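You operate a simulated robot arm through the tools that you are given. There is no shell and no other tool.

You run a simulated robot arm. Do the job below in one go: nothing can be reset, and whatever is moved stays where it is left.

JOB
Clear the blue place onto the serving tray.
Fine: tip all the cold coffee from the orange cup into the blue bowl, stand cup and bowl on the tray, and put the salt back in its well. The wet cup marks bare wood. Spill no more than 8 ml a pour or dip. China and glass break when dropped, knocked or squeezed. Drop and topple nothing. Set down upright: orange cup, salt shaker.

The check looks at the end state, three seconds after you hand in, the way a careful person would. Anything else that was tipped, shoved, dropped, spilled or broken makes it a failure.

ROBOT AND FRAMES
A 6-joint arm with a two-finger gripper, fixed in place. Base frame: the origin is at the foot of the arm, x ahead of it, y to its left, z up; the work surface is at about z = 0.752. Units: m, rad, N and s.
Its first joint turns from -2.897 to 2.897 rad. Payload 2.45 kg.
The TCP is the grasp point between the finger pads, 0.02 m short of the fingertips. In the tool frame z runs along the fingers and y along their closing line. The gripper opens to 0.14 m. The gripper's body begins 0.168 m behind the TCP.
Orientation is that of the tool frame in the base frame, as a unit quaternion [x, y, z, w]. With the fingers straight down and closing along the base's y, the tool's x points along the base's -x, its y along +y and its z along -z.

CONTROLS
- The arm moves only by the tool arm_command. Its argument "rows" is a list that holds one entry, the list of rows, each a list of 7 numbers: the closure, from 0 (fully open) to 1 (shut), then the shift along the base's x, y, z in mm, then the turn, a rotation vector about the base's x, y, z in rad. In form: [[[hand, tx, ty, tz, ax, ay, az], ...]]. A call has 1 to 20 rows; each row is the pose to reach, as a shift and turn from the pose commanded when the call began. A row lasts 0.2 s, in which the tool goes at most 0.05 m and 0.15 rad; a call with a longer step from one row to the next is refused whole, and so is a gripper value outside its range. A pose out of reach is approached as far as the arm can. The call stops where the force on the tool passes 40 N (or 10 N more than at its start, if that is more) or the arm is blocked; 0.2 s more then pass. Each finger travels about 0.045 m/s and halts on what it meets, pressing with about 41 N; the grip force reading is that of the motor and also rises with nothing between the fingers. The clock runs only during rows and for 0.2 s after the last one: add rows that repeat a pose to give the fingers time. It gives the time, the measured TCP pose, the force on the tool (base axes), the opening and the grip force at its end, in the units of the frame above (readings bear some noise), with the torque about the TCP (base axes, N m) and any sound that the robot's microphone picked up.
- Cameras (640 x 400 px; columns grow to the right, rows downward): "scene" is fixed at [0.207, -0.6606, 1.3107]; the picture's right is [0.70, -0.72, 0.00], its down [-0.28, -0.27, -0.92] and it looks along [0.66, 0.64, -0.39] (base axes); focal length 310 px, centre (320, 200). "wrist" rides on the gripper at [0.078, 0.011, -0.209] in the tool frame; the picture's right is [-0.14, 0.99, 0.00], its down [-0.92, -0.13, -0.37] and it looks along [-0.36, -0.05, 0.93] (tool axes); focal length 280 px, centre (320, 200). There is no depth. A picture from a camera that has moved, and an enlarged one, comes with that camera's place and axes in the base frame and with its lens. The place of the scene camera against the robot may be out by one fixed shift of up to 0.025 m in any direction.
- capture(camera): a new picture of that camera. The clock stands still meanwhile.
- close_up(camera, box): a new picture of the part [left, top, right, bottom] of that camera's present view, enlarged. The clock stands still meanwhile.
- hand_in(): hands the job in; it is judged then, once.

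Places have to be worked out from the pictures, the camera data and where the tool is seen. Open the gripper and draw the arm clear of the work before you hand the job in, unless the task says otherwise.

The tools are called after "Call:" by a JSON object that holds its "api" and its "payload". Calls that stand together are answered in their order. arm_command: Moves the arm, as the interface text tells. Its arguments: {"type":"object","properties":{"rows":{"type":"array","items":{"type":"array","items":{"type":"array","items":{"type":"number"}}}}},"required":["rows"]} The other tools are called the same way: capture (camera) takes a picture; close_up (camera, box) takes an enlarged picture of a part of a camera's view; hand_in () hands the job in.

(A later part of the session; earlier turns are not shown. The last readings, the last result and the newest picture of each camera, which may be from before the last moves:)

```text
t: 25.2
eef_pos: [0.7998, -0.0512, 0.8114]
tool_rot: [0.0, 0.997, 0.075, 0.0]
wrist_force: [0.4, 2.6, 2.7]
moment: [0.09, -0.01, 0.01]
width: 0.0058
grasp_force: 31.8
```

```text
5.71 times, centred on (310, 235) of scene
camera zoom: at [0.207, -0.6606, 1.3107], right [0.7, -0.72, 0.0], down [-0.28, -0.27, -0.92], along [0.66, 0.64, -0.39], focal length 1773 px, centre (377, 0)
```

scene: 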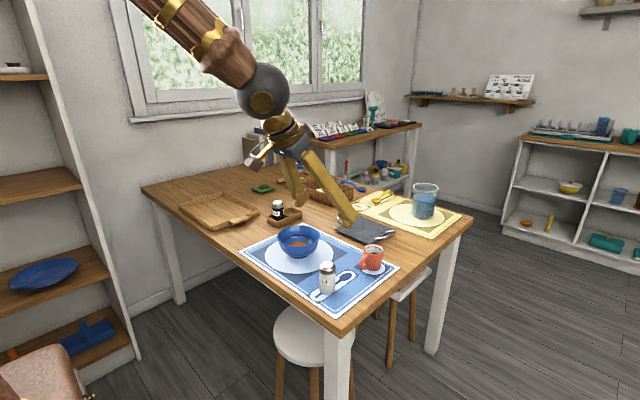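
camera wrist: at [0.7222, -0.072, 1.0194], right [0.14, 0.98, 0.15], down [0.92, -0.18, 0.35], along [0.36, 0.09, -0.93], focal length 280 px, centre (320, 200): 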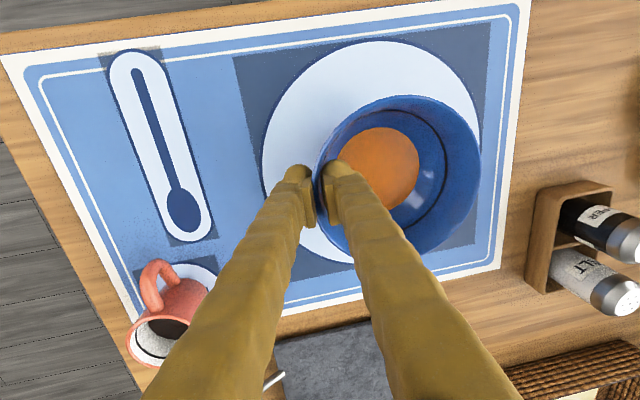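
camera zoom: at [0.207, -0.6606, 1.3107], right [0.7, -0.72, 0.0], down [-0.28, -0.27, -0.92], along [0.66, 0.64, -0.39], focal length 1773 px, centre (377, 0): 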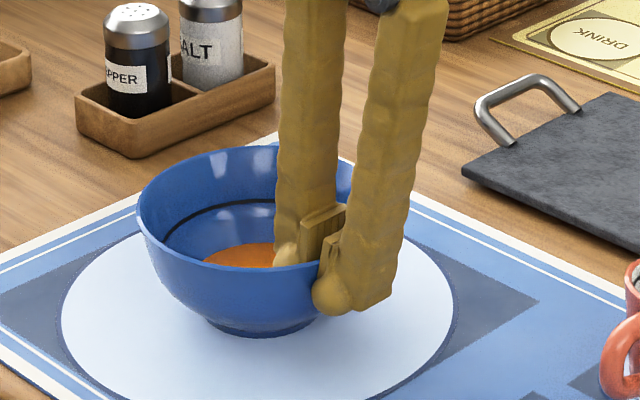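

The wall is gripped (5.8 mm, 32 N). I firm the grip and lift 15 mm slowly to see whether the bowl stays level.

Call:
{"api": "arm_command", "payload": {"rows": [[[1, 0, 0, 0, 0, 0, 0], [1, 0, 0, 3, 0, 0, 0], [1, 0, 0, 6, 0, 0, 0], [1, 0, 0, 10, 0, 0, 0], [1, 0, 0, 15, 0, 0, 0], [1, 0, 0, 15, 0, 0, 0], [1, 0, 0, 15, 0, 0, 0]]]}}

Call:
{"api": "capture", "payload": {"camera": "wrist"}}

Call:
{"api": "close_up", "payload": {"camera": "scene", "box": [270, 200, 350, 270]}}

```text
t: 26.8
eef_pos: [0.7995, -0.0517, 0.8255]
tool_rot: [0.0, 0.997, 0.075, 0.0]
wrist_force: [-1.0, 0.1, -2.3]
moment: [-0.08, 0.02, -0.01]
width: 0.0059
grasp_force: 32.4
```

```text
taken
camera wrist: at [0.7215, -0.0723, 1.0343], right [0.14, 0.98, 0.15], down [0.92, -0.18, 0.35], along [0.36, 0.09, -0.93], focal length 280 px, centre (320, 200)
```

wrist: 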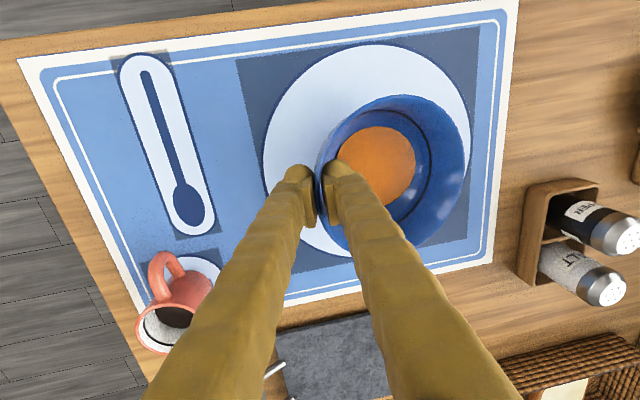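

```text
5.71 times, centred on (310, 235) of scene
camera zoom: at [0.207, -0.6606, 1.3107], right [0.7, -0.72, 0.0], down [-0.28, -0.27, -0.92], along [0.66, 0.64, -0.39], focal length 1773 px, centre (377, 0)
```

zoom: 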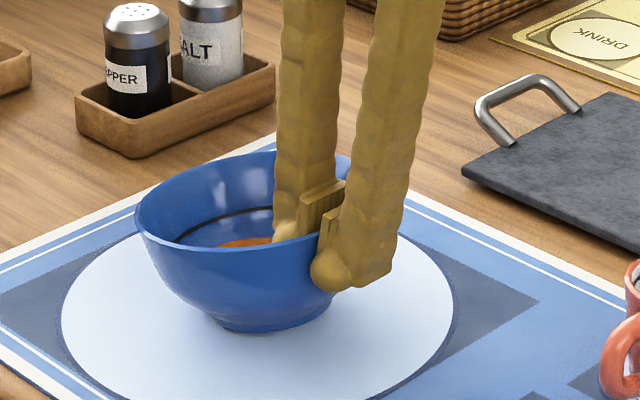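

The far side droops as the wall settles against the pads, and its foot may still rest on the mat. I lift another 15 mm to see the settled angle; the soup is low, so this tilt is safe.

Call:
{"api": "arm_command", "payload": {"rows": [[[1, 0, 0, 4, 0, 0, 0], [1, 0, 0, 8, 0, 0, 0], [1, 0, 0, 12, 0, 0, 0], [1, 0, 0, 16, 0, 0, 0], [1, 0, 0, 16, 0, 0, 0]]]}}

Call:
{"api": "capture", "payload": {"camera": "wrist"}}

Call:
{"api": "close_up", "payload": {"camera": "scene", "box": [270, 200, 350, 270]}}

```text
t: 28.0
eef_pos: [0.7989, -0.0511, 0.8429]
tool_rot: [0.0, 0.997, 0.075, 0.0]
wrist_force: [0.5, -0.1, -3.5]
moment: [-0.16, 0.0, -0.03]
width: 0.0058
grasp_force: 31.8
```

```text
taken
camera wrist: at [0.7214, -0.072, 1.0512], right [0.14, 0.98, 0.15], down [0.92, -0.18, 0.35], along [0.37, 0.09, -0.93], focal length 280 px, centre (320, 200)
```

wrist: 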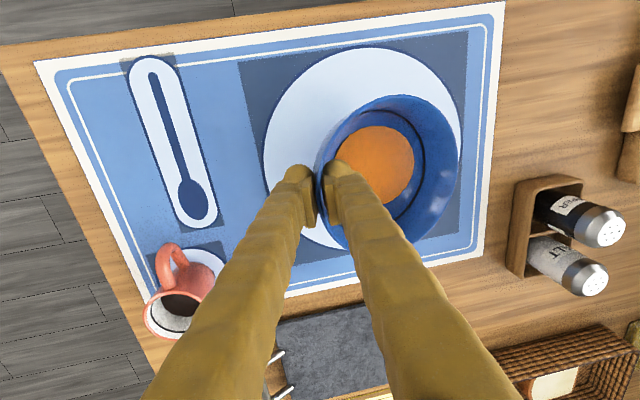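

```text
5.71 times, centred on (310, 235) of scene
camera zoom: at [0.207, -0.6606, 1.3107], right [0.7, -0.72, 0.0], down [-0.28, -0.27, -0.92], along [0.66, 0.64, -0.39], focal length 1773 px, centre (377, 0)
```

zoom: 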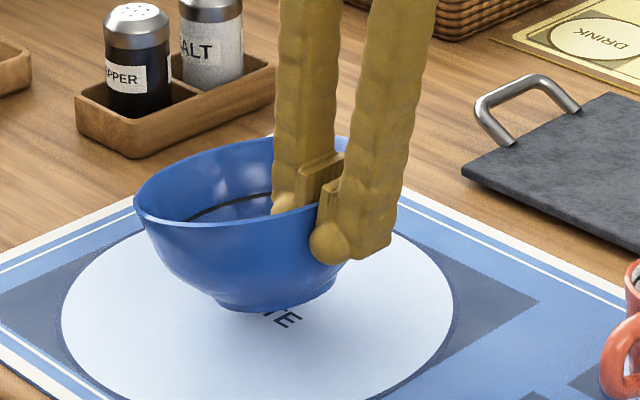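

The bowl is now fully off the mat (3.5 N) with about 0.25 rad of droop. I hold still briefly to check whether it keeps slipping.

Call:
{"api": "arm_command", "payload": {"rows": [[[1, 0, 0, 0, 0, 0, 0], [1, 0, 0, 0, 0, 0, 0], [1, 0, 0, 0, 0, 0, 0], [1, 0, 0, 0, 0, 0, 0], [1, 0, 0, 0, 0, 0, 0]]]}}

Call:
{"api": "close_up", "payload": {"camera": "scene", "box": [270, 200, 350, 270]}}

Call:
{"api": "close_up", "payload": {"camera": "wrist", "box": [280, 70, 480, 270]}}

```text
t: 29.2
eef_pos: [0.7992, -0.0507, 0.8433]
tool_rot: [0.0, 0.997, 0.076, -0.001]
wrist_force: [0.4, -0.4, -3.3]
moment: [-0.18, 0.02, -0.01]
width: 0.0059
grasp_force: 31.9
```

```text
5.71 times, centred on (310, 235) of scene
camera zoom: at [0.207, -0.6606, 1.3107], right [0.7, -0.72, 0.0], down [-0.28, -0.27, -0.92], along [0.66, 0.64, -0.39], focal length 1773 px, centre (377, 0)
```

zoom: 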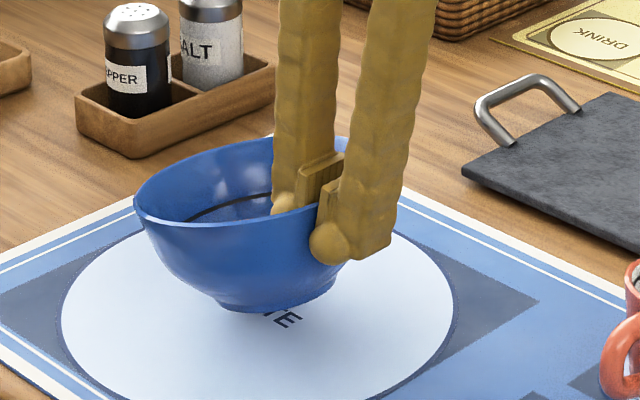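

```text
2.00 times, centred on (380, 170) of wrist
camera zoom: at [0.7214, -0.072, 1.0511], right [0.14, 0.98, 0.15], down [0.92, -0.18, 0.35], along [0.36, 0.09, -0.93], focal length 561 px, centre (200, 260)
```

zoom: 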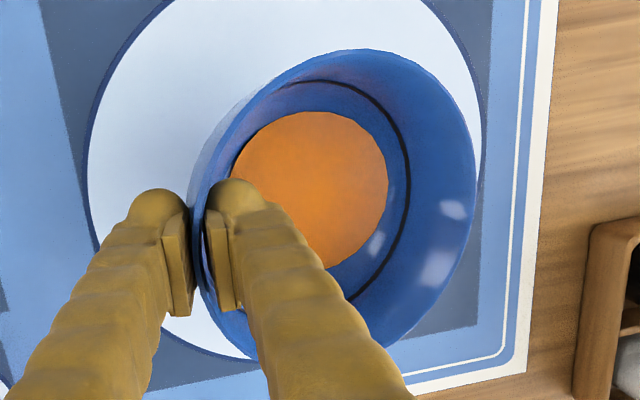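

The hold is stable, with a droop of about 0.23 rad. I level the bowl by rotating the tool +0.23 rad about x, lifting a little more.

Call:
{"api": "arm_command", "payload": {"rows": [[[1, 0, 0, 4, 0.04, 0, 0], [1, 0, 0, 8, 0.08, 0, 0], [1, 0, 0, 12, 0.12, 0, 0], [1, 0, 0, 16, 0.16, 0, 0], [1, 0, 0, 20, 0.2, 0, 0], [1, 0, 0, 24, 0.23, 0, 0], [1, 0, 0, 24, 0.23, 0, 0]]]}}

Call:
{"api": "capture", "payload": {"camera": "wrist"}}

Call:
{"api": "close_up", "payload": {"camera": "scene", "box": [270, 180, 350, 250]}}

```text
t: 30.8
eef_pos: [0.7983, -0.0508, 0.8657]
tool_rot: [-0.001, 0.982, 0.189, 0.0]
wrist_force: [-0.5, -1.1, -2.6]
moment: [-0.21, 0.01, -0.02]
width: 0.006
grasp_force: 32.5
```

```text
taken
camera wrist: at [0.7208, -0.1186, 1.0641], right [0.14, 0.92, 0.37], down [0.92, -0.26, 0.29], along [0.36, 0.3, -0.88], focal length 280 px, centre (320, 200)
```

wrist: 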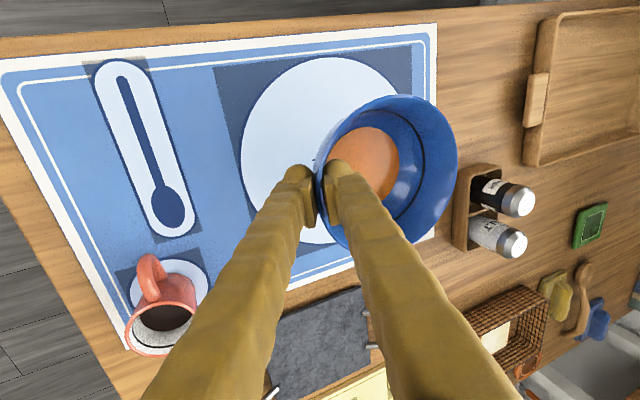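

```text
5.71 times, centred on (310, 215) of scene
camera zoom: at [0.207, -0.6606, 1.3107], right [0.7, -0.72, 0.0], down [-0.28, -0.27, -0.92], along [0.66, 0.64, -0.39], focal length 1773 px, centre (377, 114)
```

zoom: 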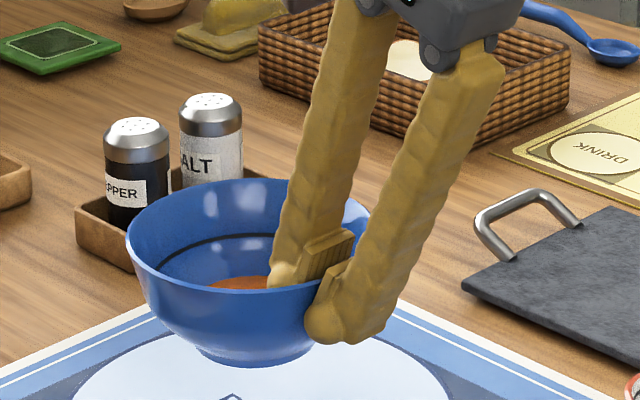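

The bowl now hangs level. I raise it another 60 mm and carry it smoothly toward the tray, clear of the pepper and salt.

Call:
{"api": "arm_command", "payload": {"rows": [[[1, 0, 0, 10, 0, 0, 0], [1, 0, 0, 25, 0, 0, 0], [1, 0, 0, 40, 0, 0, 0], [1, -2, 6, 54, 0, 0, 0], [1, -5, 20, 60, 0, 0, 0], [1, -8, 40, 60, 0, 0, 0], [1, -11, 65, 60, 0, 0, 0], [1, -14, 90, 60, 0, 0, 0], [1, -14, 115, 60, 0, 0, 0], [1, -14, 140, 60, 0, 0, 0], [1, -14, 165, 60, 0, 0, 0], [1, -14, 190, 60, 0, 0, 0], [1, -14, 215, 60, 0, 0, 0], [1, -14, 240, 60, 0, 0, 0], [1, -14, 260, 60, 0, 0, 0], [1, -14, 275, 60, 0, 0, 0], [1, -14, 280, 60, 0, 0, 0], [1, -14, 280, 60, 0, 0, 0]]]}}

Call:
{"api": "capture", "payload": {"camera": "wrist"}}

Call:
{"api": "capture", "payload": {"camera": "scene"}}

```text
t: 34.6
eef_pos: [0.7844, 0.2294, 0.9248]
tool_rot: [0.0, 0.982, 0.19, 0.0]
wrist_force: [-0.2, -0.2, -3.0]
moment: [-0.21, 0.06, -0.01]
width: 0.0062
grasp_force: 31.7
```

```text
taken
camera wrist: at [0.7072, 0.1626, 1.1235], right [0.14, 0.92, 0.37], down [0.92, -0.26, 0.29], along [0.36, 0.3, -0.88], focal length 280 px, centre (320, 200)
```

wrist: 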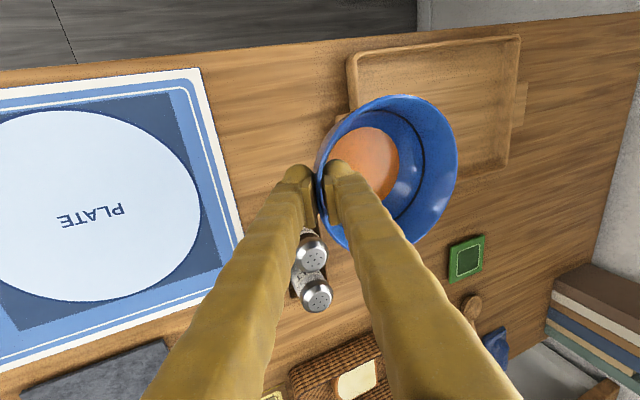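

```text
taken
```

scene: 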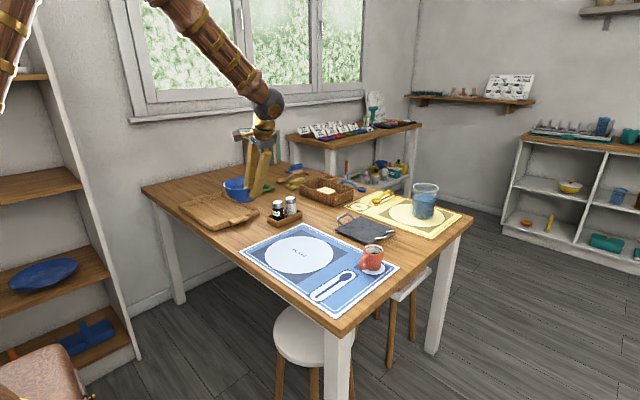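

Nothing spilled and the bowl is level. Refined tray outline: x 0.675–0.88, y 0.346–0.65. I move to put the bowl centre at about (0.78, 0.432) and lower part-way.

Call:
{"api": "arm_command", "payload": {"rows": [[[1, -1, 10, 0, 0, 0, 0], [1, -2, 30, 0, 0, 0, 0], [1, -3, 55, 0, 0, 0, 0], [1, -4, 80, 0, 0, 0, 0], [1, -4, 105, 0, 0, 0, 0], [1, -4, 125, 0, 0, 0, 0], [1, -4, 136, 0, 0, 0, 0], [1, -4, 136, -10, 0, 0, 0], [1, -4, 136, -25, 0, 0, 0], [1, -4, 136, -40, 0, 0, 0], [1, -4, 136, -55, 0, 0, 0], [1, -4, 136, -65, 0, 0, 0], [1, -4, 136, -72, 0, 0, 0], [1, -4, 136, -72, 0, 0, 0]]]}}

Call:
{"api": "capture", "payload": {"camera": "wrist"}}

Call:
{"api": "close_up", "payload": {"camera": "scene", "box": [165, 150, 285, 240]}}

```text
t: 37.6
eef_pos: [0.78, 0.3664, 0.8545]
tool_rot: [0.0, 0.982, 0.189, 0.0]
wrist_force: [-0.1, 0.4, -3.5]
moment: [-0.21, 0.02, -0.01]
width: 0.0058
grasp_force: 32.3
```

```text
taken
camera wrist: at [0.7031, 0.298, 1.0525], right [0.14, 0.92, 0.37], down [0.92, -0.26, 0.29], along [0.37, 0.3, -0.88], focal length 280 px, centre (320, 200)
```

wrist: 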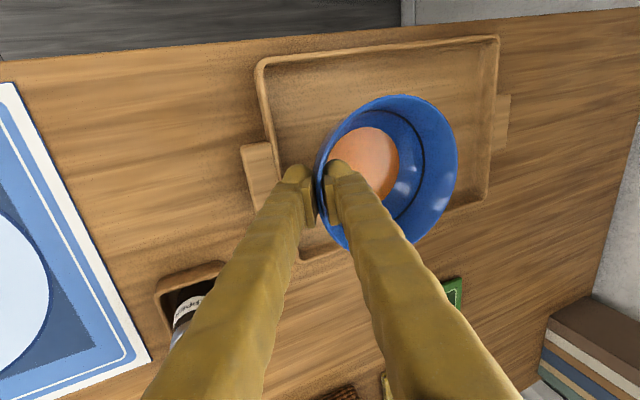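

```text
4.44 times, centred on (225, 195) of scene
camera zoom: at [0.207, -0.6606, 1.3107], right [0.7, -0.72, 0.0], down [-0.28, -0.27, -0.92], along [0.66, 0.64, -0.39], focal length 1379 px, centre (742, 222)
```

zoom: 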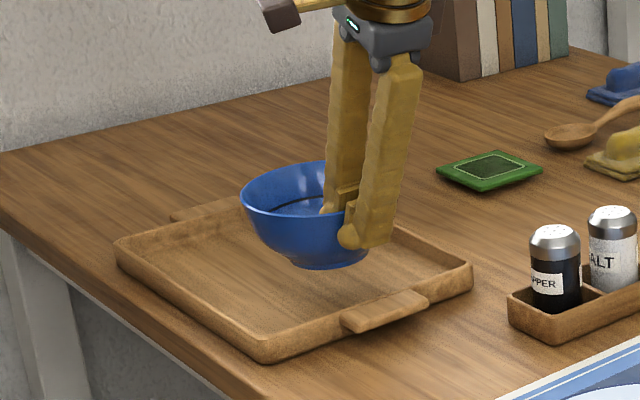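

The bowl is over the tray's near half. I lower in steps, watching for contact.

Call:
{"api": "arm_command", "payload": {"rows": [[[1, 0, 0, -8, 0, 0, 0], [1, 0, 0, -16, 0, 0, 0], [1, 0, 0, -22, 0, 0, 0], [1, 0, 0, -26, 0, 0, 0], [1, 0, 0, -28, 0, 0, 0], [1, 0, 0, -28, 0, 0, 0]]]}}

Call:
{"api": "close_up", "payload": {"camera": "scene", "box": [195, 170, 265, 230]}}

```text
t: 39.0
eef_pos: [0.7829, 0.3664, 0.8258]
tool_rot: [0.0, 0.982, 0.189, 0.0]
wrist_force: [0.0, -0.2, -3.1]
moment: [-0.22, 0.01, -0.03]
width: 0.0062
grasp_force: 32.2
```

```text
6.67 times, centred on (230, 200) of scene
camera zoom: at [0.207, -0.6606, 1.3107], right [0.7, -0.72, 0.0], down [-0.28, -0.27, -0.92], along [0.66, 0.64, -0.39], focal length 2069 px, centre (920, 200)
```

zoom: 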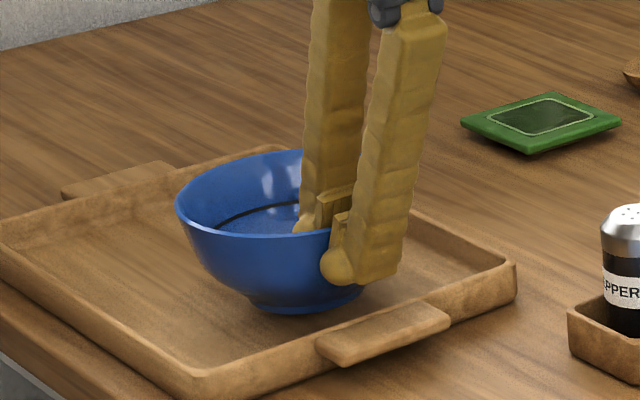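

Still free (3.1 N hanging). I continue in 1 mm steps.

Call:
{"api": "arm_command", "payload": {"rows": [[[1, 0, 0, -1, 0, 0, 0], [1, 0, 0, -2, 0, 0, 0], [1, 0, 0, -3, 0, 0, 0], [1, 0, 0, -3, 0, 0, 0]]]}}

```text
t: 40.0
eef_pos: [0.7805, 0.366, 0.8237]
tool_rot: [0.0, 0.982, 0.19, 0.001]
wrist_force: [-0.7, 0.0, -2.9]
moment: [-0.2, 0.05, -0.01]
width: 0.006
grasp_force: 32.3
```

Call:
{"api": "arm_command", "payload": {"rows": [[[1, 0, 0, -1, 0, 0, 0], [1, 0, 0, -2, 0, 0, 0], [1, 0, 0, -3, 0, 0, 0], [1, 0, 0, -3, 0, 0, 0]]]}}

Call:
{"api": "close_up", "payload": {"camera": "scene", "box": [195, 170, 265, 230]}}

```text
t: 41.0
eef_pos: [0.7813, 0.3654, 0.8209]
tool_rot: [-0.001, 0.982, 0.189, 0.0]
wrist_force: [-0.6, 0.4, -2.6]
moment: [-0.21, -0.03, -0.01]
width: 0.006
grasp_force: 32.5
```

```text
6.67 times, centred on (230, 200) of scene
camera zoom: at [0.207, -0.6606, 1.3107], right [0.7, -0.72, 0.0], down [-0.28, -0.27, -0.92], along [0.66, 0.64, -0.39], focal length 2069 px, centre (920, 200)
```

zoom: 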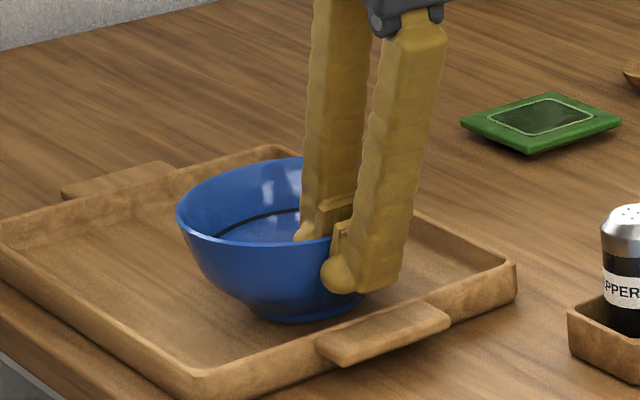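

Call:
{"api": "arm_command", "payload": {"rows": [[[1, 0, 0, -1, 0, 0, 0], [1, 0, 0, -2, 0, 0, 0], [1, 0, 0, -3, 0, 0, 0], [1, 0, 0, -3, 0, 0, 0]]]}}

```text
t: 42.0
eef_pos: [0.7809, 0.3675, 0.8157]
tool_rot: [0.0, 0.982, 0.189, 0.001]
wrist_force: [0.2, 0.4, -3.0]
moment: [-0.21, 0.01, 0.03]
width: 0.0061
grasp_force: 32.1
```

No contact yet (the full 3 N is still hanging); I continue carefully.

Call:
{"api": "arm_command", "payload": {"rows": [[[1, 0, 0, -1, 0, 0, 0], [1, 0, 0, -2, 0, 0, 0], [1, 0, 0, -2, 0, 0, 0]]]}}

Call:
{"api": "close_up", "payload": {"camera": "scene", "box": [205, 185, 255, 225]}}

```text
t: 42.8
eef_pos: [0.7825, 0.364, 0.8151]
tool_rot: [-0.001, 0.982, 0.189, 0.0]
wrist_force: [-0.7, -0.7, 0.4]
moment: [-0.14, 0.04, 0.04]
width: 0.0064
grasp_force: 32.0
```

```text
10.00 times, centred on (230, 205) of scene
camera zoom: at [0.207, -0.6606, 1.3107], right [0.7, -0.72, 0.0], down [-0.28, -0.27, -0.92], along [0.66, 0.64, -0.39], focal length 3103 px, centre (1220, 150)
```

zoom: 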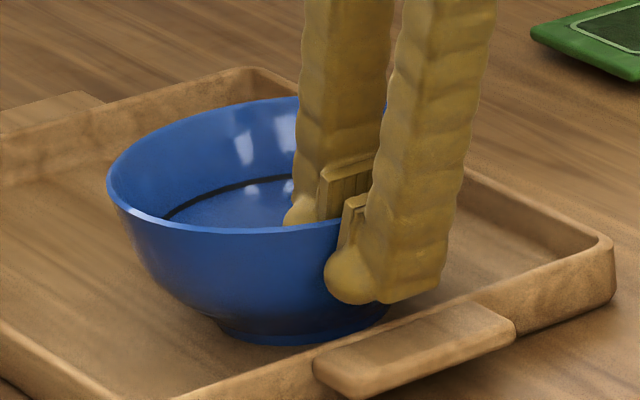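

The bowl's near foot edge has touched (moment dropping). I roll the tool back slightly in small steps so the far foot edge settles too.

Call:
{"api": "arm_command", "payload": {"rows": [[[1, 0, 0, 0.3, -0.01, 0, 0], [1, 0, 0, 0.6, -0.02, 0, 0], [1, 0, 0, 0.6, -0.02, 0, 0]]]}}

```text
t: 43.6
eef_pos: [0.7815, 0.3655, 0.8163]
tool_rot: [0.0, 0.984, 0.179, 0.001]
wrist_force: [-0.3, -0.2, -2.5]
moment: [-0.14, 0.0, -0.01]
width: 0.0059
grasp_force: 32.0
```

Now the far foot edge carries some load, so the bowl is level within about 0.02 rad. I lower 1 mm to seat it.

Call:
{"api": "arm_command", "payload": {"rows": [[[1, 0, 0, -0.6, 0.005, 0, 0], [1, 0, 0, -1.2, 0.005, 0, 0], [1, 0, 0, -1.2, 0.005, 0, 0]]]}}

```text
t: 44.4
eef_pos: [0.7825, 0.3647, 0.8152]
tool_rot: [0.0, 0.983, 0.182, 0.0]
wrist_force: [-1.4, -2.8, 5.4]
moment: [-0.05, 0.1, 0.03]
width: 0.006
grasp_force: 32.0
```

Seated, with a light press of about 8 N. I open the fingers and then leave along the approach direction.

Call:
{"api": "arm_command", "payload": {"rows": [[[0.95, 0, 0, 0.3, 0, 0, 0], [0.9, 0, 0, 0.5, 0, 0, 0], [0.8, 0, 0, 0.5, 0, 0, 0], [0.68, 0, 0, 0.5, 0, 0, 0], [0.6, 0, 0, 0.5, 0, 0, 0], [0.6, 0, 0, 0.5, 0, 0, 0]]]}}

Call:
{"api": "capture", "payload": {"camera": "wrist"}}

Call:
{"api": "close_up", "payload": {"camera": "scene", "box": [195, 170, 265, 230]}}

```text
t: 45.8
eef_pos: [0.782, 0.3642, 0.8153]
tool_rot: [0.001, 0.984, 0.181, 0.0]
wrist_force: [0.4, 0.0, 0.2]
moment: [0.01, -0.02, 0.02]
width: 0.056
grasp_force: 0.1
```

```text
taken
camera wrist: at [0.7042, 0.3001, 1.0143], right [0.14, 0.93, 0.35], down [0.92, -0.25, 0.3], along [0.36, 0.28, -0.89], focal length 280 px, centre (320, 200)
```

wrist: 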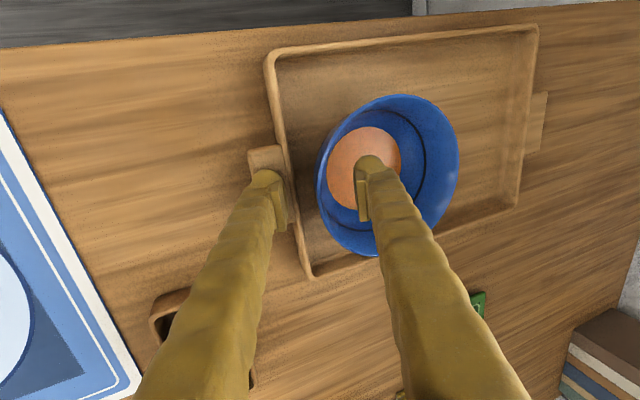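

```text
6.67 times, centred on (230, 200) of scene
camera zoom: at [0.207, -0.6606, 1.3107], right [0.7, -0.72, 0.0], down [-0.28, -0.27, -0.92], along [0.66, 0.64, -0.39], focal length 2069 px, centre (920, 200)
```

zoom: 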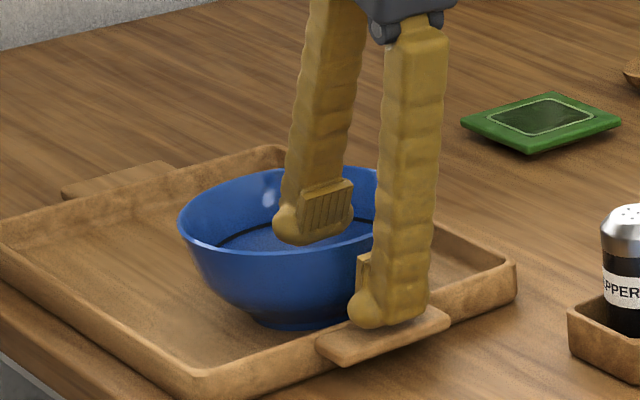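

The bowl stands level and free on the tray with its soup undisturbed. I withdraw upward, straighten the tool and take a view from above.

Call:
{"api": "arm_command", "payload": {"rows": [[[0.6, 0, 0, 15, 0, 0, 0], [0.6, 0, -3, 45, 0, 0, 0], [0.6, -5, -8, 85, 0, 0, 0], [0.5, -20, -15, 125, -0.08, 0, 0], [0.35, -40, -20, 165, -0.18, 0, 0], [0.2, -60, -25, 200, -0.28, 0, 0], [0.1, -75, -30, 230, -0.365, 0, 0], [0, -80, -30, 240, -0.365, 0, 0], [0, -80, -30, 240, -0.365, 0, 0]]]}}

Call:
{"api": "capture", "payload": {"camera": "wrist"}}

Call:
{"api": "close_up", "payload": {"camera": "scene", "box": [165, 165, 285, 240]}}

```text
t: 47.8
eef_pos: [0.7015, 0.3349, 1.056]
tool_rot: [0.0, 1.0, 0.001, 0.0]
wrist_force: [0.9, 0.9, 0.6]
moment: [-0.01, -0.01, 0.0]
width: 0.1399
grasp_force: 0.1
```

```text
taken
camera wrist: at [0.6233, 0.345, 1.2653], right [0.14, 0.99, 0.0], down [0.92, -0.13, 0.37], along [0.37, -0.05, -0.93], focal length 280 px, centre (320, 200)
```

wrist: 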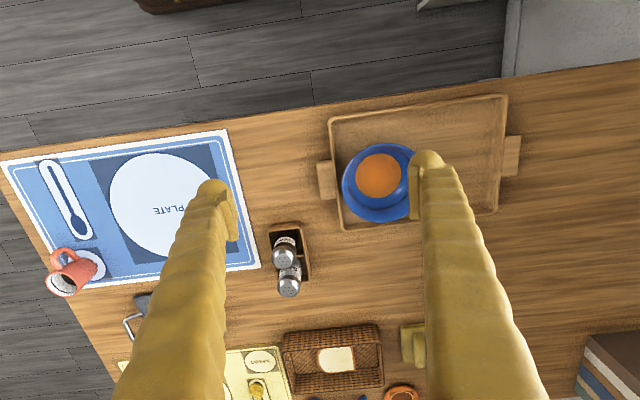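

```text
5.33 times, centred on (225, 202) of scene
camera zoom: at [0.207, -0.6606, 1.3107], right [0.7, -0.72, 0.0], down [-0.28, -0.27, -0.92], along [0.66, 0.64, -0.39], focal length 1655 px, centre (827, 187)
```

zoom: 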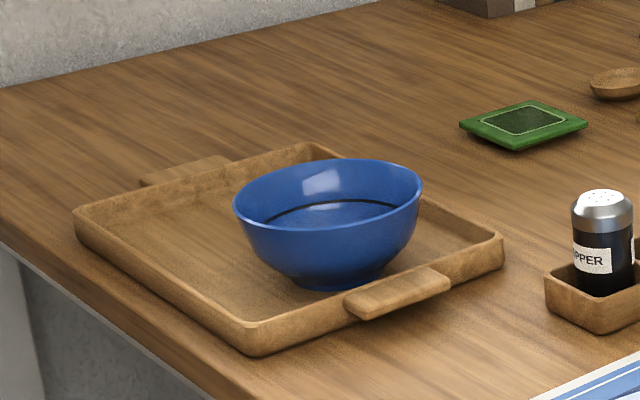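

The bowl stands upright on the tray. I zoom in to get its exact place and the tray's free area.

Call:
{"api": "close_up", "payload": {"camera": "wrist", "box": [310, 80, 530, 240]}}

Call:
{"api": "close_up", "payload": {"camera": "wrist", "box": [20, 230, 130, 310]}}

```text
2.50 times, centred on (420, 160) of wrist
camera zoom: at [0.6233, 0.345, 1.2653], right [0.14, 0.99, 0.0], down [0.92, -0.13, 0.37], along [0.37, -0.05, -0.93], focal length 701 px, centre (70, 300)
```

zoom: 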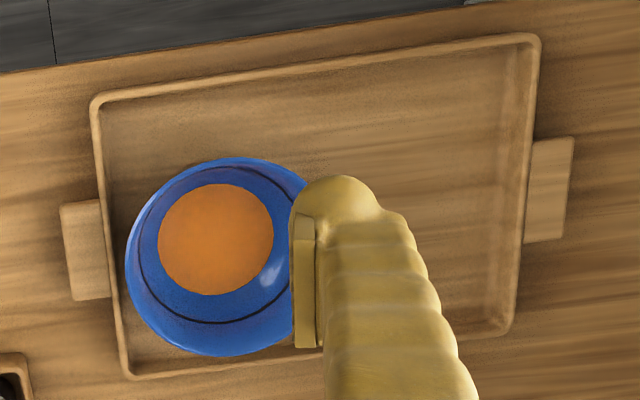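

```text
5.00 times, centred on (75, 270) of wrist
camera zoom: at [0.6233, 0.345, 1.2653], right [0.14, 0.99, 0.0], down [0.92, -0.13, 0.37], along [0.37, -0.05, -0.93], focal length 1402 px, centre (1545, -150)
```

zoom: 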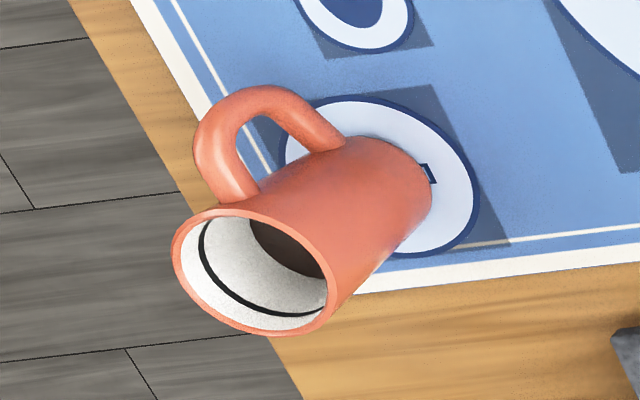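

Bowl centre is at (0.781, 0.429) with its rim at about 0.825. The mug handle points along -x, which will lie between the fingers of a forward-tilted tool. I move back over the mat while tilting the tool 60° forward.

Call:
{"api": "arm_command", "payload": {"rows": [[[0, 0, -40, 0, 0, -0.087, 0], [0, 0, -85, 0, 0, -0.175, 0], [0, 0, -130, 0, 0, -0.262, 0], [0, 0, -175, 0, 0, -0.349, 0], [0, 0, -220, 0, 0, -0.436, 0], [0, 0, -265, -10, 0, -0.524, 0], [0, 0, -310, -20, 0, -0.611, 0], [0, 0, -355, -30, 0, -0.698, 0], [0, 0, -400, -40, 0, -0.785, 0], [0.1, 0, -445, -50, 0, -0.873, 0], [0.2, 0, -490, -60, 0, -0.96, 0], [0.3, 0, -525, -70, 0, -1.047, 0], [0.35, 0, -537, -80, 0, -1.047, 0], [0.35, 0, -537, -80, 0, -1.047, 0]]]}}

Call:
{"api": "capture", "payload": {"camera": "wrist"}}

Call:
{"api": "capture", "payload": {"camera": "scene"}}

```text
t: 50.8
eef_pos: [0.7001, -0.1989, 0.9735]
tool_rot: [0.001, 0.866, 0.001, 0.5]
wrist_force: [0.2, -1.1, 0.4]
moment: [0.05, 0.02, 0.07]
width: 0.091
grasp_force: 0.0
out of reach, approached as far as the arm can: row 9
```

```text
taken
camera wrist: at [0.4803, -0.1886, 1.011], right [0.07, 0.99, 0.12], down [0.14, -0.13, 0.98], along [0.99, -0.05, -0.15], focal length 280 px, centre (320, 200)
```

wrist: 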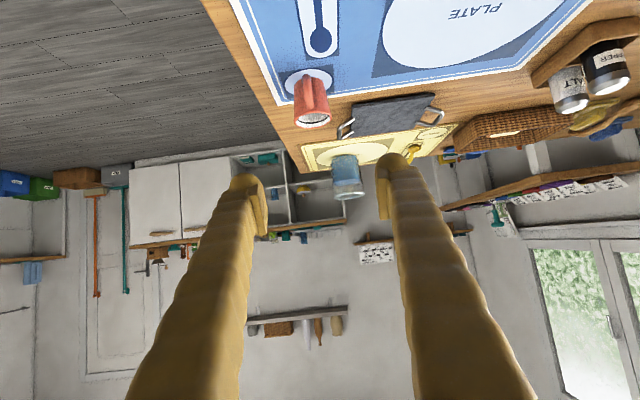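

```text
taken
```

scene: 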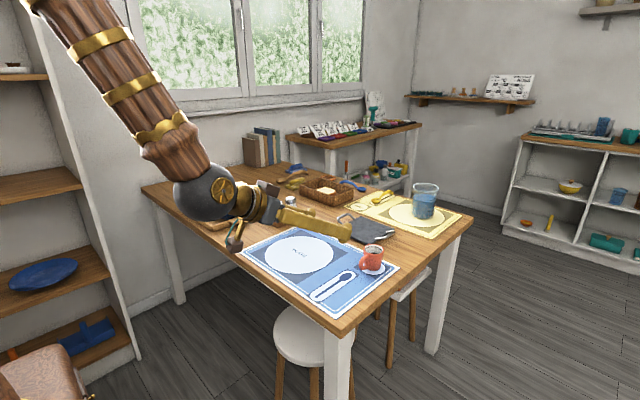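

The tool is tilted 60° forward. I zoom on the mug to confirm its place before moving in.

Call:
{"api": "close_up", "payload": {"camera": "wrist", "box": [270, 50, 350, 140]}}

Call:
{"api": "close_up", "payload": {"camera": "scene", "box": [335, 230, 405, 285]}}

```text
4.44 times, centred on (310, 95) of wrist
camera zoom: at [0.4803, -0.1886, 1.011], right [0.07, 0.99, 0.12], down [0.14, -0.13, 0.98], along [0.99, -0.05, -0.15], focal length 1246 px, centre (364, 667)
```

zoom: 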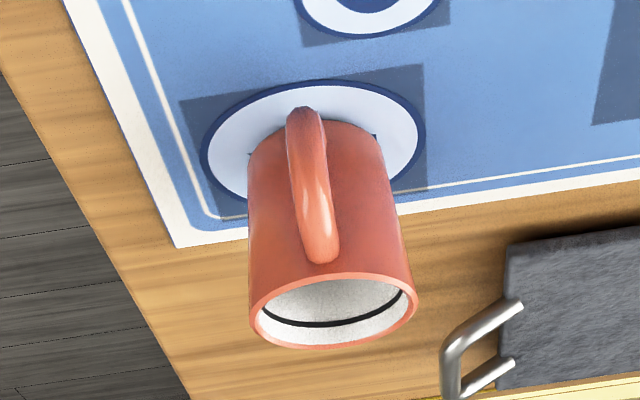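

```text
7.27 times, centred on (370, 258) of scene
camera zoom: at [0.207, -0.6606, 1.3107], right [0.7, -0.72, 0.0], down [-0.28, -0.27, -0.92], along [0.66, 0.64, -0.39], focal length 2257 px, centre (-44, -218)
```

zoom: 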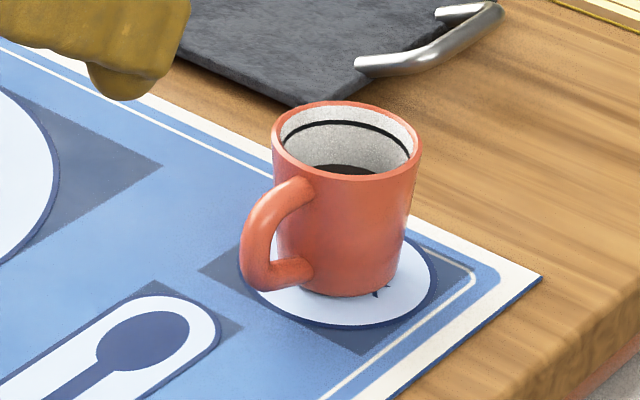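

The mug tapers slightly (rim 60 mm, base about 53 mm), with its axis at (0.905, -0.2035) and the handle exactly along -x. I move to a pre-grasp 120 mm back along the tool axis.

Call:
{"api": "arm_command", "payload": {"rows": [[[0.35, 25, -1, -30, 0, 0, 0], [0.35, 50, -2, -60, 0, 0, 0], [0.35, 75, -3, -90, 0, 0, 0], [0.35, 95, -4, -115, 0, 0, 0], [0.35, 101, -4.6, -122, 0, 0, 0], [0.35, 101, -4.6, -122, 0, 0, 0]]]}}

Call:
{"api": "capture", "payload": {"camera": "wrist"}}

Call:
{"api": "close_up", "payload": {"camera": "scene", "box": [290, 190, 430, 290]}}

```text
t: 52.2
eef_pos: [0.8024, -0.2069, 0.854]
tool_rot: [-0.001, 0.866, 0.003, 0.499]
wrist_force: [-1.0, -0.3, 0.1]
moment: [0.0, -0.01, 0.04]
width: 0.091
grasp_force: 0.0
```

```text
taken
camera wrist: at [0.583, -0.1957, 0.8907], right [0.07, 0.99, 0.12], down [0.14, -0.13, 0.98], along [0.99, -0.05, -0.15], focal length 280 px, centre (320, 200)
```

wrist: 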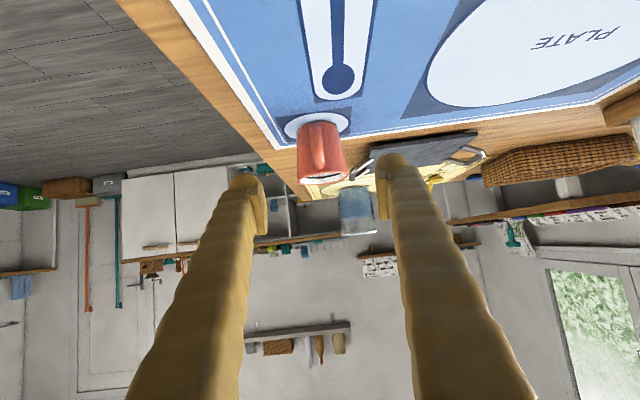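

```text
4.00 times, centred on (360, 240) of scene
camera zoom: at [0.207, -0.6606, 1.3107], right [0.7, -0.72, 0.0], down [-0.28, -0.27, -0.92], along [0.66, 0.64, -0.39], focal length 1241 px, centre (160, 40)
```

zoom: 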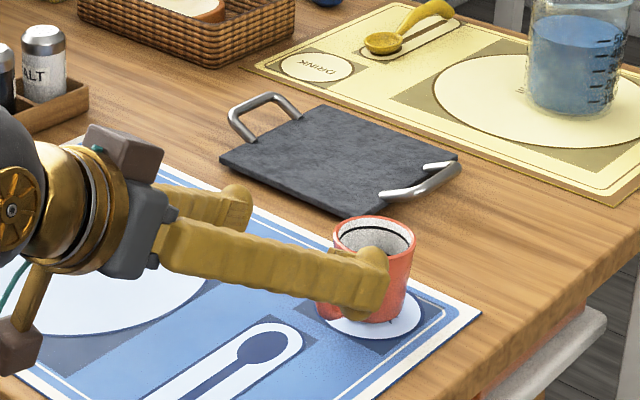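

The mug is centred between the fingers along the approach line. I advance along the tool axis to the grasp point.

Call:
{"api": "arm_command", "payload": {"rows": [[[0.35, 30, 0, -18, 0, 0, 0], [0.35, 60, 0, -36, 0, 0, 0], [0.35, 85, 0, -51, 0, 0, 0], [0.35, 97, 0, -58.5, 0, 0, 0], [0.35, 103, 0, -62, 0, 0, 0], [0.35, 103, 0, -62, 0, 0, 0]]]}}

Call:
{"api": "capture", "payload": {"camera": "wrist"}}

Call:
{"api": "close_up", "payload": {"camera": "scene", "box": [330, 220, 410, 290]}}

```text
t: 53.6
eef_pos: [0.9059, -0.2053, 0.7924]
tool_rot: [0.001, 0.867, 0.005, 0.499]
wrist_force: [0.5, 0.2, -0.6]
moment: [-0.01, 0.0, -0.01]
width: 0.0909
grasp_force: 0.0
```

```text
taken
camera wrist: at [0.6856, -0.1956, 0.8298], right [0.07, 0.99, 0.13], down [0.14, -0.14, 0.98], along [0.99, -0.05, -0.15], focal length 280 px, centre (320, 200)
```

wrist: 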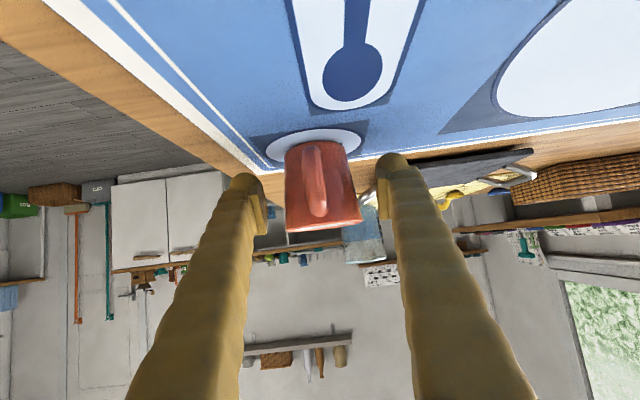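

```text
5.71 times, centred on (370, 255) of scene
camera zoom: at [0.207, -0.6606, 1.3107], right [0.7, -0.72, 0.0], down [-0.28, -0.27, -0.92], along [0.66, 0.64, -0.39], focal length 1773 px, centre (34, -114)
```

zoom: 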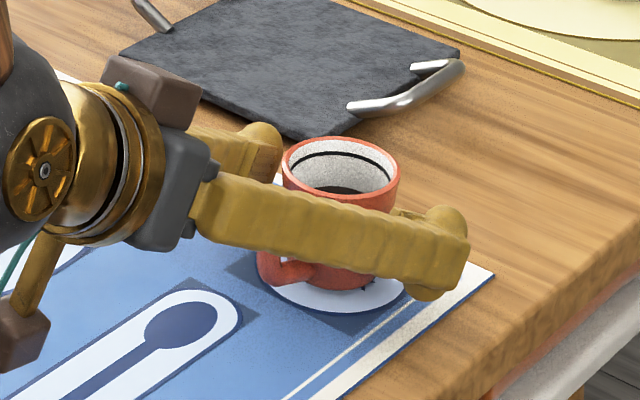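

The fingers straddle the mug at mid-height. I close gently.

Call:
{"api": "arm_command", "payload": {"rows": [[[0.45, 0, 0, 0, 0, 0, 0], [0.54, 0, 0, 0, 0, 0, 0], [0.6, 0, 0, 0, 0, 0, 0], [0.63, 0, 0, 0, 0, 0, 0], [0.63, 0, 0, 0, 0, 0, 0]]]}}

Call:
{"api": "close_up", "payload": {"camera": "scene", "box": [330, 220, 410, 290]}}

Call:
{"api": "close_up", "payload": {"camera": "wrist", "box": [220, 100, 420, 260]}}

```text
t: 54.8
eef_pos: [0.9046, -0.2052, 0.7923]
tool_rot: [0.001, 0.867, 0.005, 0.499]
wrist_force: [0.6, 1.9, 0.3]
moment: [0.01, -0.08, 0.02]
width: 0.0591
grasp_force: 41.0
```

```text
5.71 times, centred on (370, 255) of scene
camera zoom: at [0.207, -0.6606, 1.3107], right [0.7, -0.72, 0.0], down [-0.28, -0.27, -0.92], along [0.66, 0.64, -0.39], focal length 1773 px, centre (34, -114)
```

zoom: 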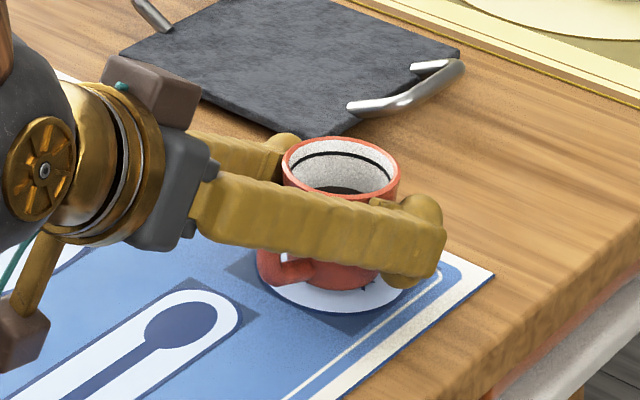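

```text
2.50 times, centred on (320, 180) of wrist
camera zoom: at [0.6855, -0.1955, 0.8299], right [0.07, 0.99, 0.13], down [0.14, -0.14, 0.98], along [0.99, -0.05, -0.15], focal length 701 px, centre (320, 250)
```

zoom: 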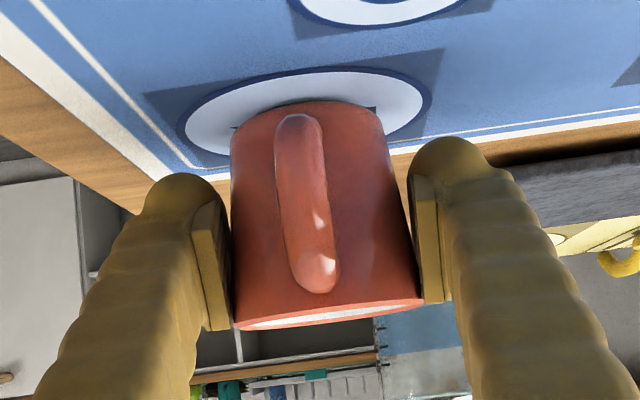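

The mug is held at 59 mm with no sounds. I lift it slowly and check that it stays upright.

Call:
{"api": "arm_command", "payload": {"rows": [[[0.63, 0, 0, 3, 0, 0, 0], [0.63, 0, 0, 8, 0, 0, 0], [0.63, 0, 0, 16, 0, 0, 0], [0.63, 0, 0, 28, 0, 0, 0], [0.63, 0, 0, 42, 0, 0, 0], [0.63, 0, 0, 54, 0, 0, 0], [0.63, 0, 0, 60, 0, 0, 0], [0.63, 0, 0, 60, 0, 0, 0]]]}}

Call:
{"api": "close_up", "payload": {"camera": "scene", "box": [320, 200, 420, 290]}}

Call:
{"api": "capture", "payload": {"camera": "wrist"}}

```text
t: 56.6
eef_pos: [0.9056, -0.2062, 0.8501]
tool_rot: [0.0, 0.866, -0.001, 0.5]
wrist_force: [0.1, 0.0, -2.4]
moment: [-0.02, -0.02, 0.0]
width: 0.0592
grasp_force: 41.0
```

```text
4.44 times, centred on (370, 245) of scene
camera zoom: at [0.207, -0.6606, 1.3107], right [0.7, -0.72, 0.0], down [-0.28, -0.27, -0.92], along [0.66, 0.64, -0.39], focal length 1379 px, centre (98, 0)
```

zoom: 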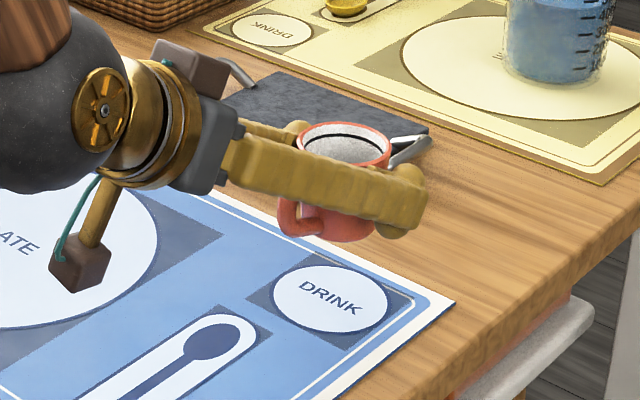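

```text
taken
camera wrist: at [0.6861, -0.1955, 0.8867], right [0.07, 0.99, 0.12], down [0.14, -0.13, 0.98], along [0.99, -0.05, -0.15], focal length 280 px, centre (320, 200)
```

wrist: 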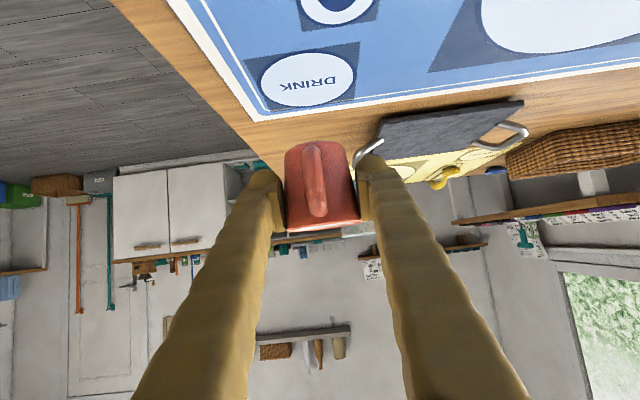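

The mug hangs upright at 2.4 N. I raise it and carry it on an arc toward the tray, in two smooth parts.

Call:
{"api": "arm_command", "payload": {"rows": [[[0.63, 0, 0, 12, 0, 0, 0], [0.63, 0, 3, 32, 0, 0, 0], [0.63, 0, 14, 56, 0, 0, 0], [0.63, -2, 34, 78, 0, 0, 0], [0.63, -3, 62, 93, 0, 0, 0], [0.63, -5, 97, 100, 0, 0, 0], [0.63, -8, 135, 100, 0, 0, 0], [0.63, -12, 173, 100, 0, 0, 0], [0.63, -18, 211, 100, 0, 0, 0], [0.63, -24, 246, 100, 0, 0, 0], [0.63, -30, 275, 100, 0, 0, 0], [0.63, -34, 295, 100, 0, 0, 0], [0.63, -36, 303, 100, 0, 0, 0], [0.63, -36, 303, 100, 0, 0, 0]]]}}

Call:
{"api": "capture", "payload": {"camera": "scene"}}

Call:
{"api": "capture", "payload": {"camera": "wrist"}}

```text
t: 59.6
eef_pos: [0.8681, 0.0052, 0.9573]
tool_rot: [-0.063, 0.865, 0.026, 0.497]
wrist_force: [-0.2, 0.3, -2.3]
moment: [0.01, -0.05, 0.0]
width: 0.0591
grasp_force: 41.3
out of reach, approached as far as the arm can: row 7, 8, 9, 10, 11, 12, 13, 14
```

```text
taken
```

scene: 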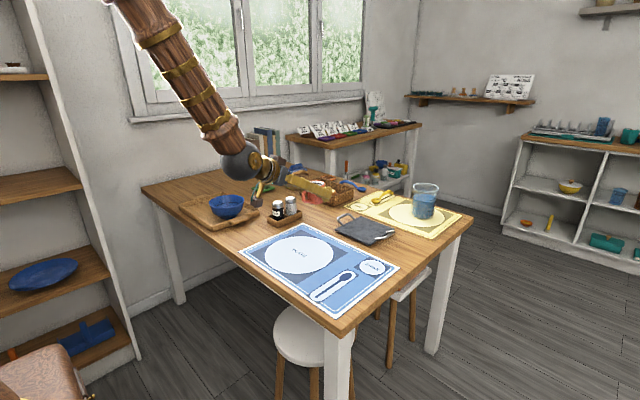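

```text
taken
camera wrist: at [0.6504, -0.0124, 0.9944], right [-0.06, 0.99, 0.1], down [0.16, -0.09, 0.98], along [0.99, 0.08, -0.15], focal length 280 px, centre (320, 200)
```

wrist: 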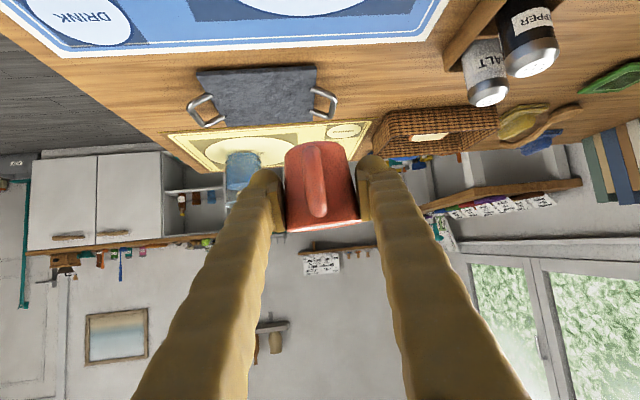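

Lifting was fine, but the arm stopped near y = 0.005: with this tilt the wrist cannot pass through the plane pointing straight out from the base, so I must keep the tool yawed to the + side. I step back slightly and yaw +0.3 rad to see how commands anchor.

Call:
{"api": "arm_command", "payload": {"rows": [[[0.63, 0, -30, 0, 0, 0, 0.08], [0.63, 0, -55, 0, 0, 0, 0.18], [0.63, 0, -67, 0, 0, 0, 0.27], [0.63, 0, -67, 0, 0, 0, 0.32], [0.63, 0, -67, 0, 0, 0, 0.32]]]}}

Call:
{"api": "capture", "payload": {"camera": "wrist"}}

```text
t: 60.8
eef_pos: [0.8708, -0.0612, 0.9558]
tool_rot: [-0.2, 0.844, 0.105, 0.487]
wrist_force: [0.6, 0.7, -1.0]
moment: [0.02, -0.02, -0.02]
width: 0.0588
grasp_force: 41.7
```

```text
taken
camera wrist: at [0.6686, -0.1477, 0.994], right [-0.37, 0.92, 0.1], down [0.18, -0.04, 0.98], along [0.91, 0.39, -0.15], focal length 280 px, centre (320, 200)
```

wrist: 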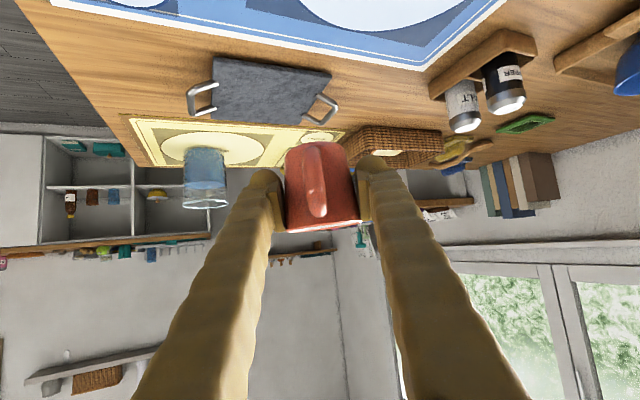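

Commands anchor on the actual pose. I now have yaw 0.47 with the mug upright to about 1°. I carry it to the tray while yawing to about 1.9 rad, so that the pour plane is tangential, staying at z 0.95.

Call:
{"api": "arm_command", "payload": {"rows": [[[0.63, 0, 8, 0, 0.005, 0, 0.04], [0.63, -1, 24, 0, 0.01, 0, 0.12], [0.63, -2, 46, 0, 0.018, 0, 0.21], [0.63, -4, 74, 0, 0.018, 0, 0.31], [0.63, -7, 104, 0, 0.018, 0, 0.41], [0.63, -11, 136, 0, 0.018, 0, 0.51], [0.63, -16, 168, 0, 0.018, 0, 0.61], [0.63, -22, 200, 0, 0.018, 0, 0.71], [0.63, -29, 232, 0, 0.018, 0, 0.81], [0.63, -36, 262, 0, 0.018, 0, 0.91], [0.63, -42, 288, 0, 0.018, 0, 1.0], [0.63, -46, 306, 0, 0.018, 0, 1.06], [0.63, -48, 314, 0, 0.018, 0, 1.08], [0.63, -48, 314, 0, 0.018, 0, 1.08]]]}}

Call:
{"api": "capture", "payload": {"camera": "scene"}}

Call:
{"api": "capture", "payload": {"camera": "wrist"}}

```text
t: 63.8
eef_pos: [0.823, 0.2527, 0.9554]
tool_rot: [-0.601, 0.62, 0.348, 0.365]
wrist_force: [0.4, 0.6, -1.6]
moment: [-0.03, -0.03, 0.0]
width: 0.0585
grasp_force: 41.0
```

```text
taken
```

scene: 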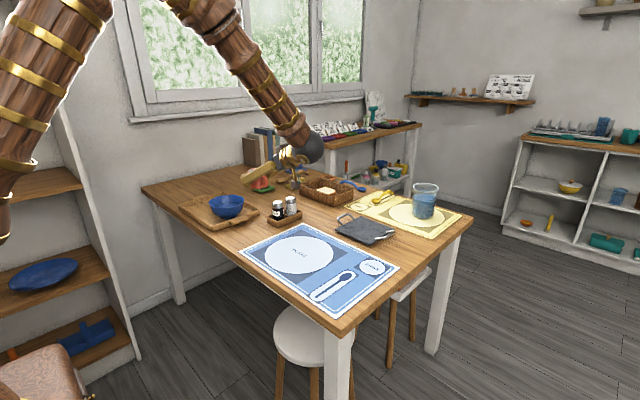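

```text
taken
camera wrist: at [0.8037, 0.0332, 0.9904], right [-0.99, 0.1, 0.11], down [0.13, 0.13, 0.98], along [0.09, 0.99, -0.14], focal length 280 px, centre (320, 200)
```

wrist: 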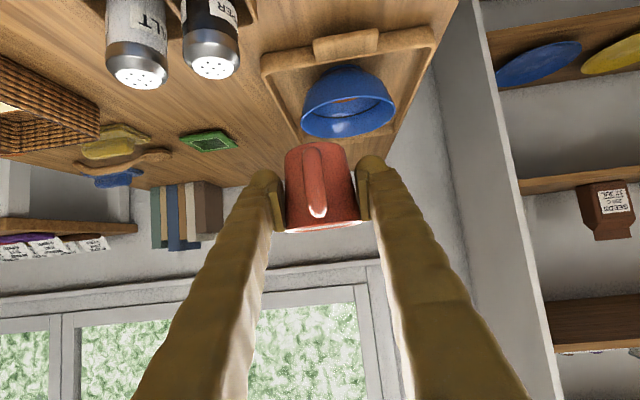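

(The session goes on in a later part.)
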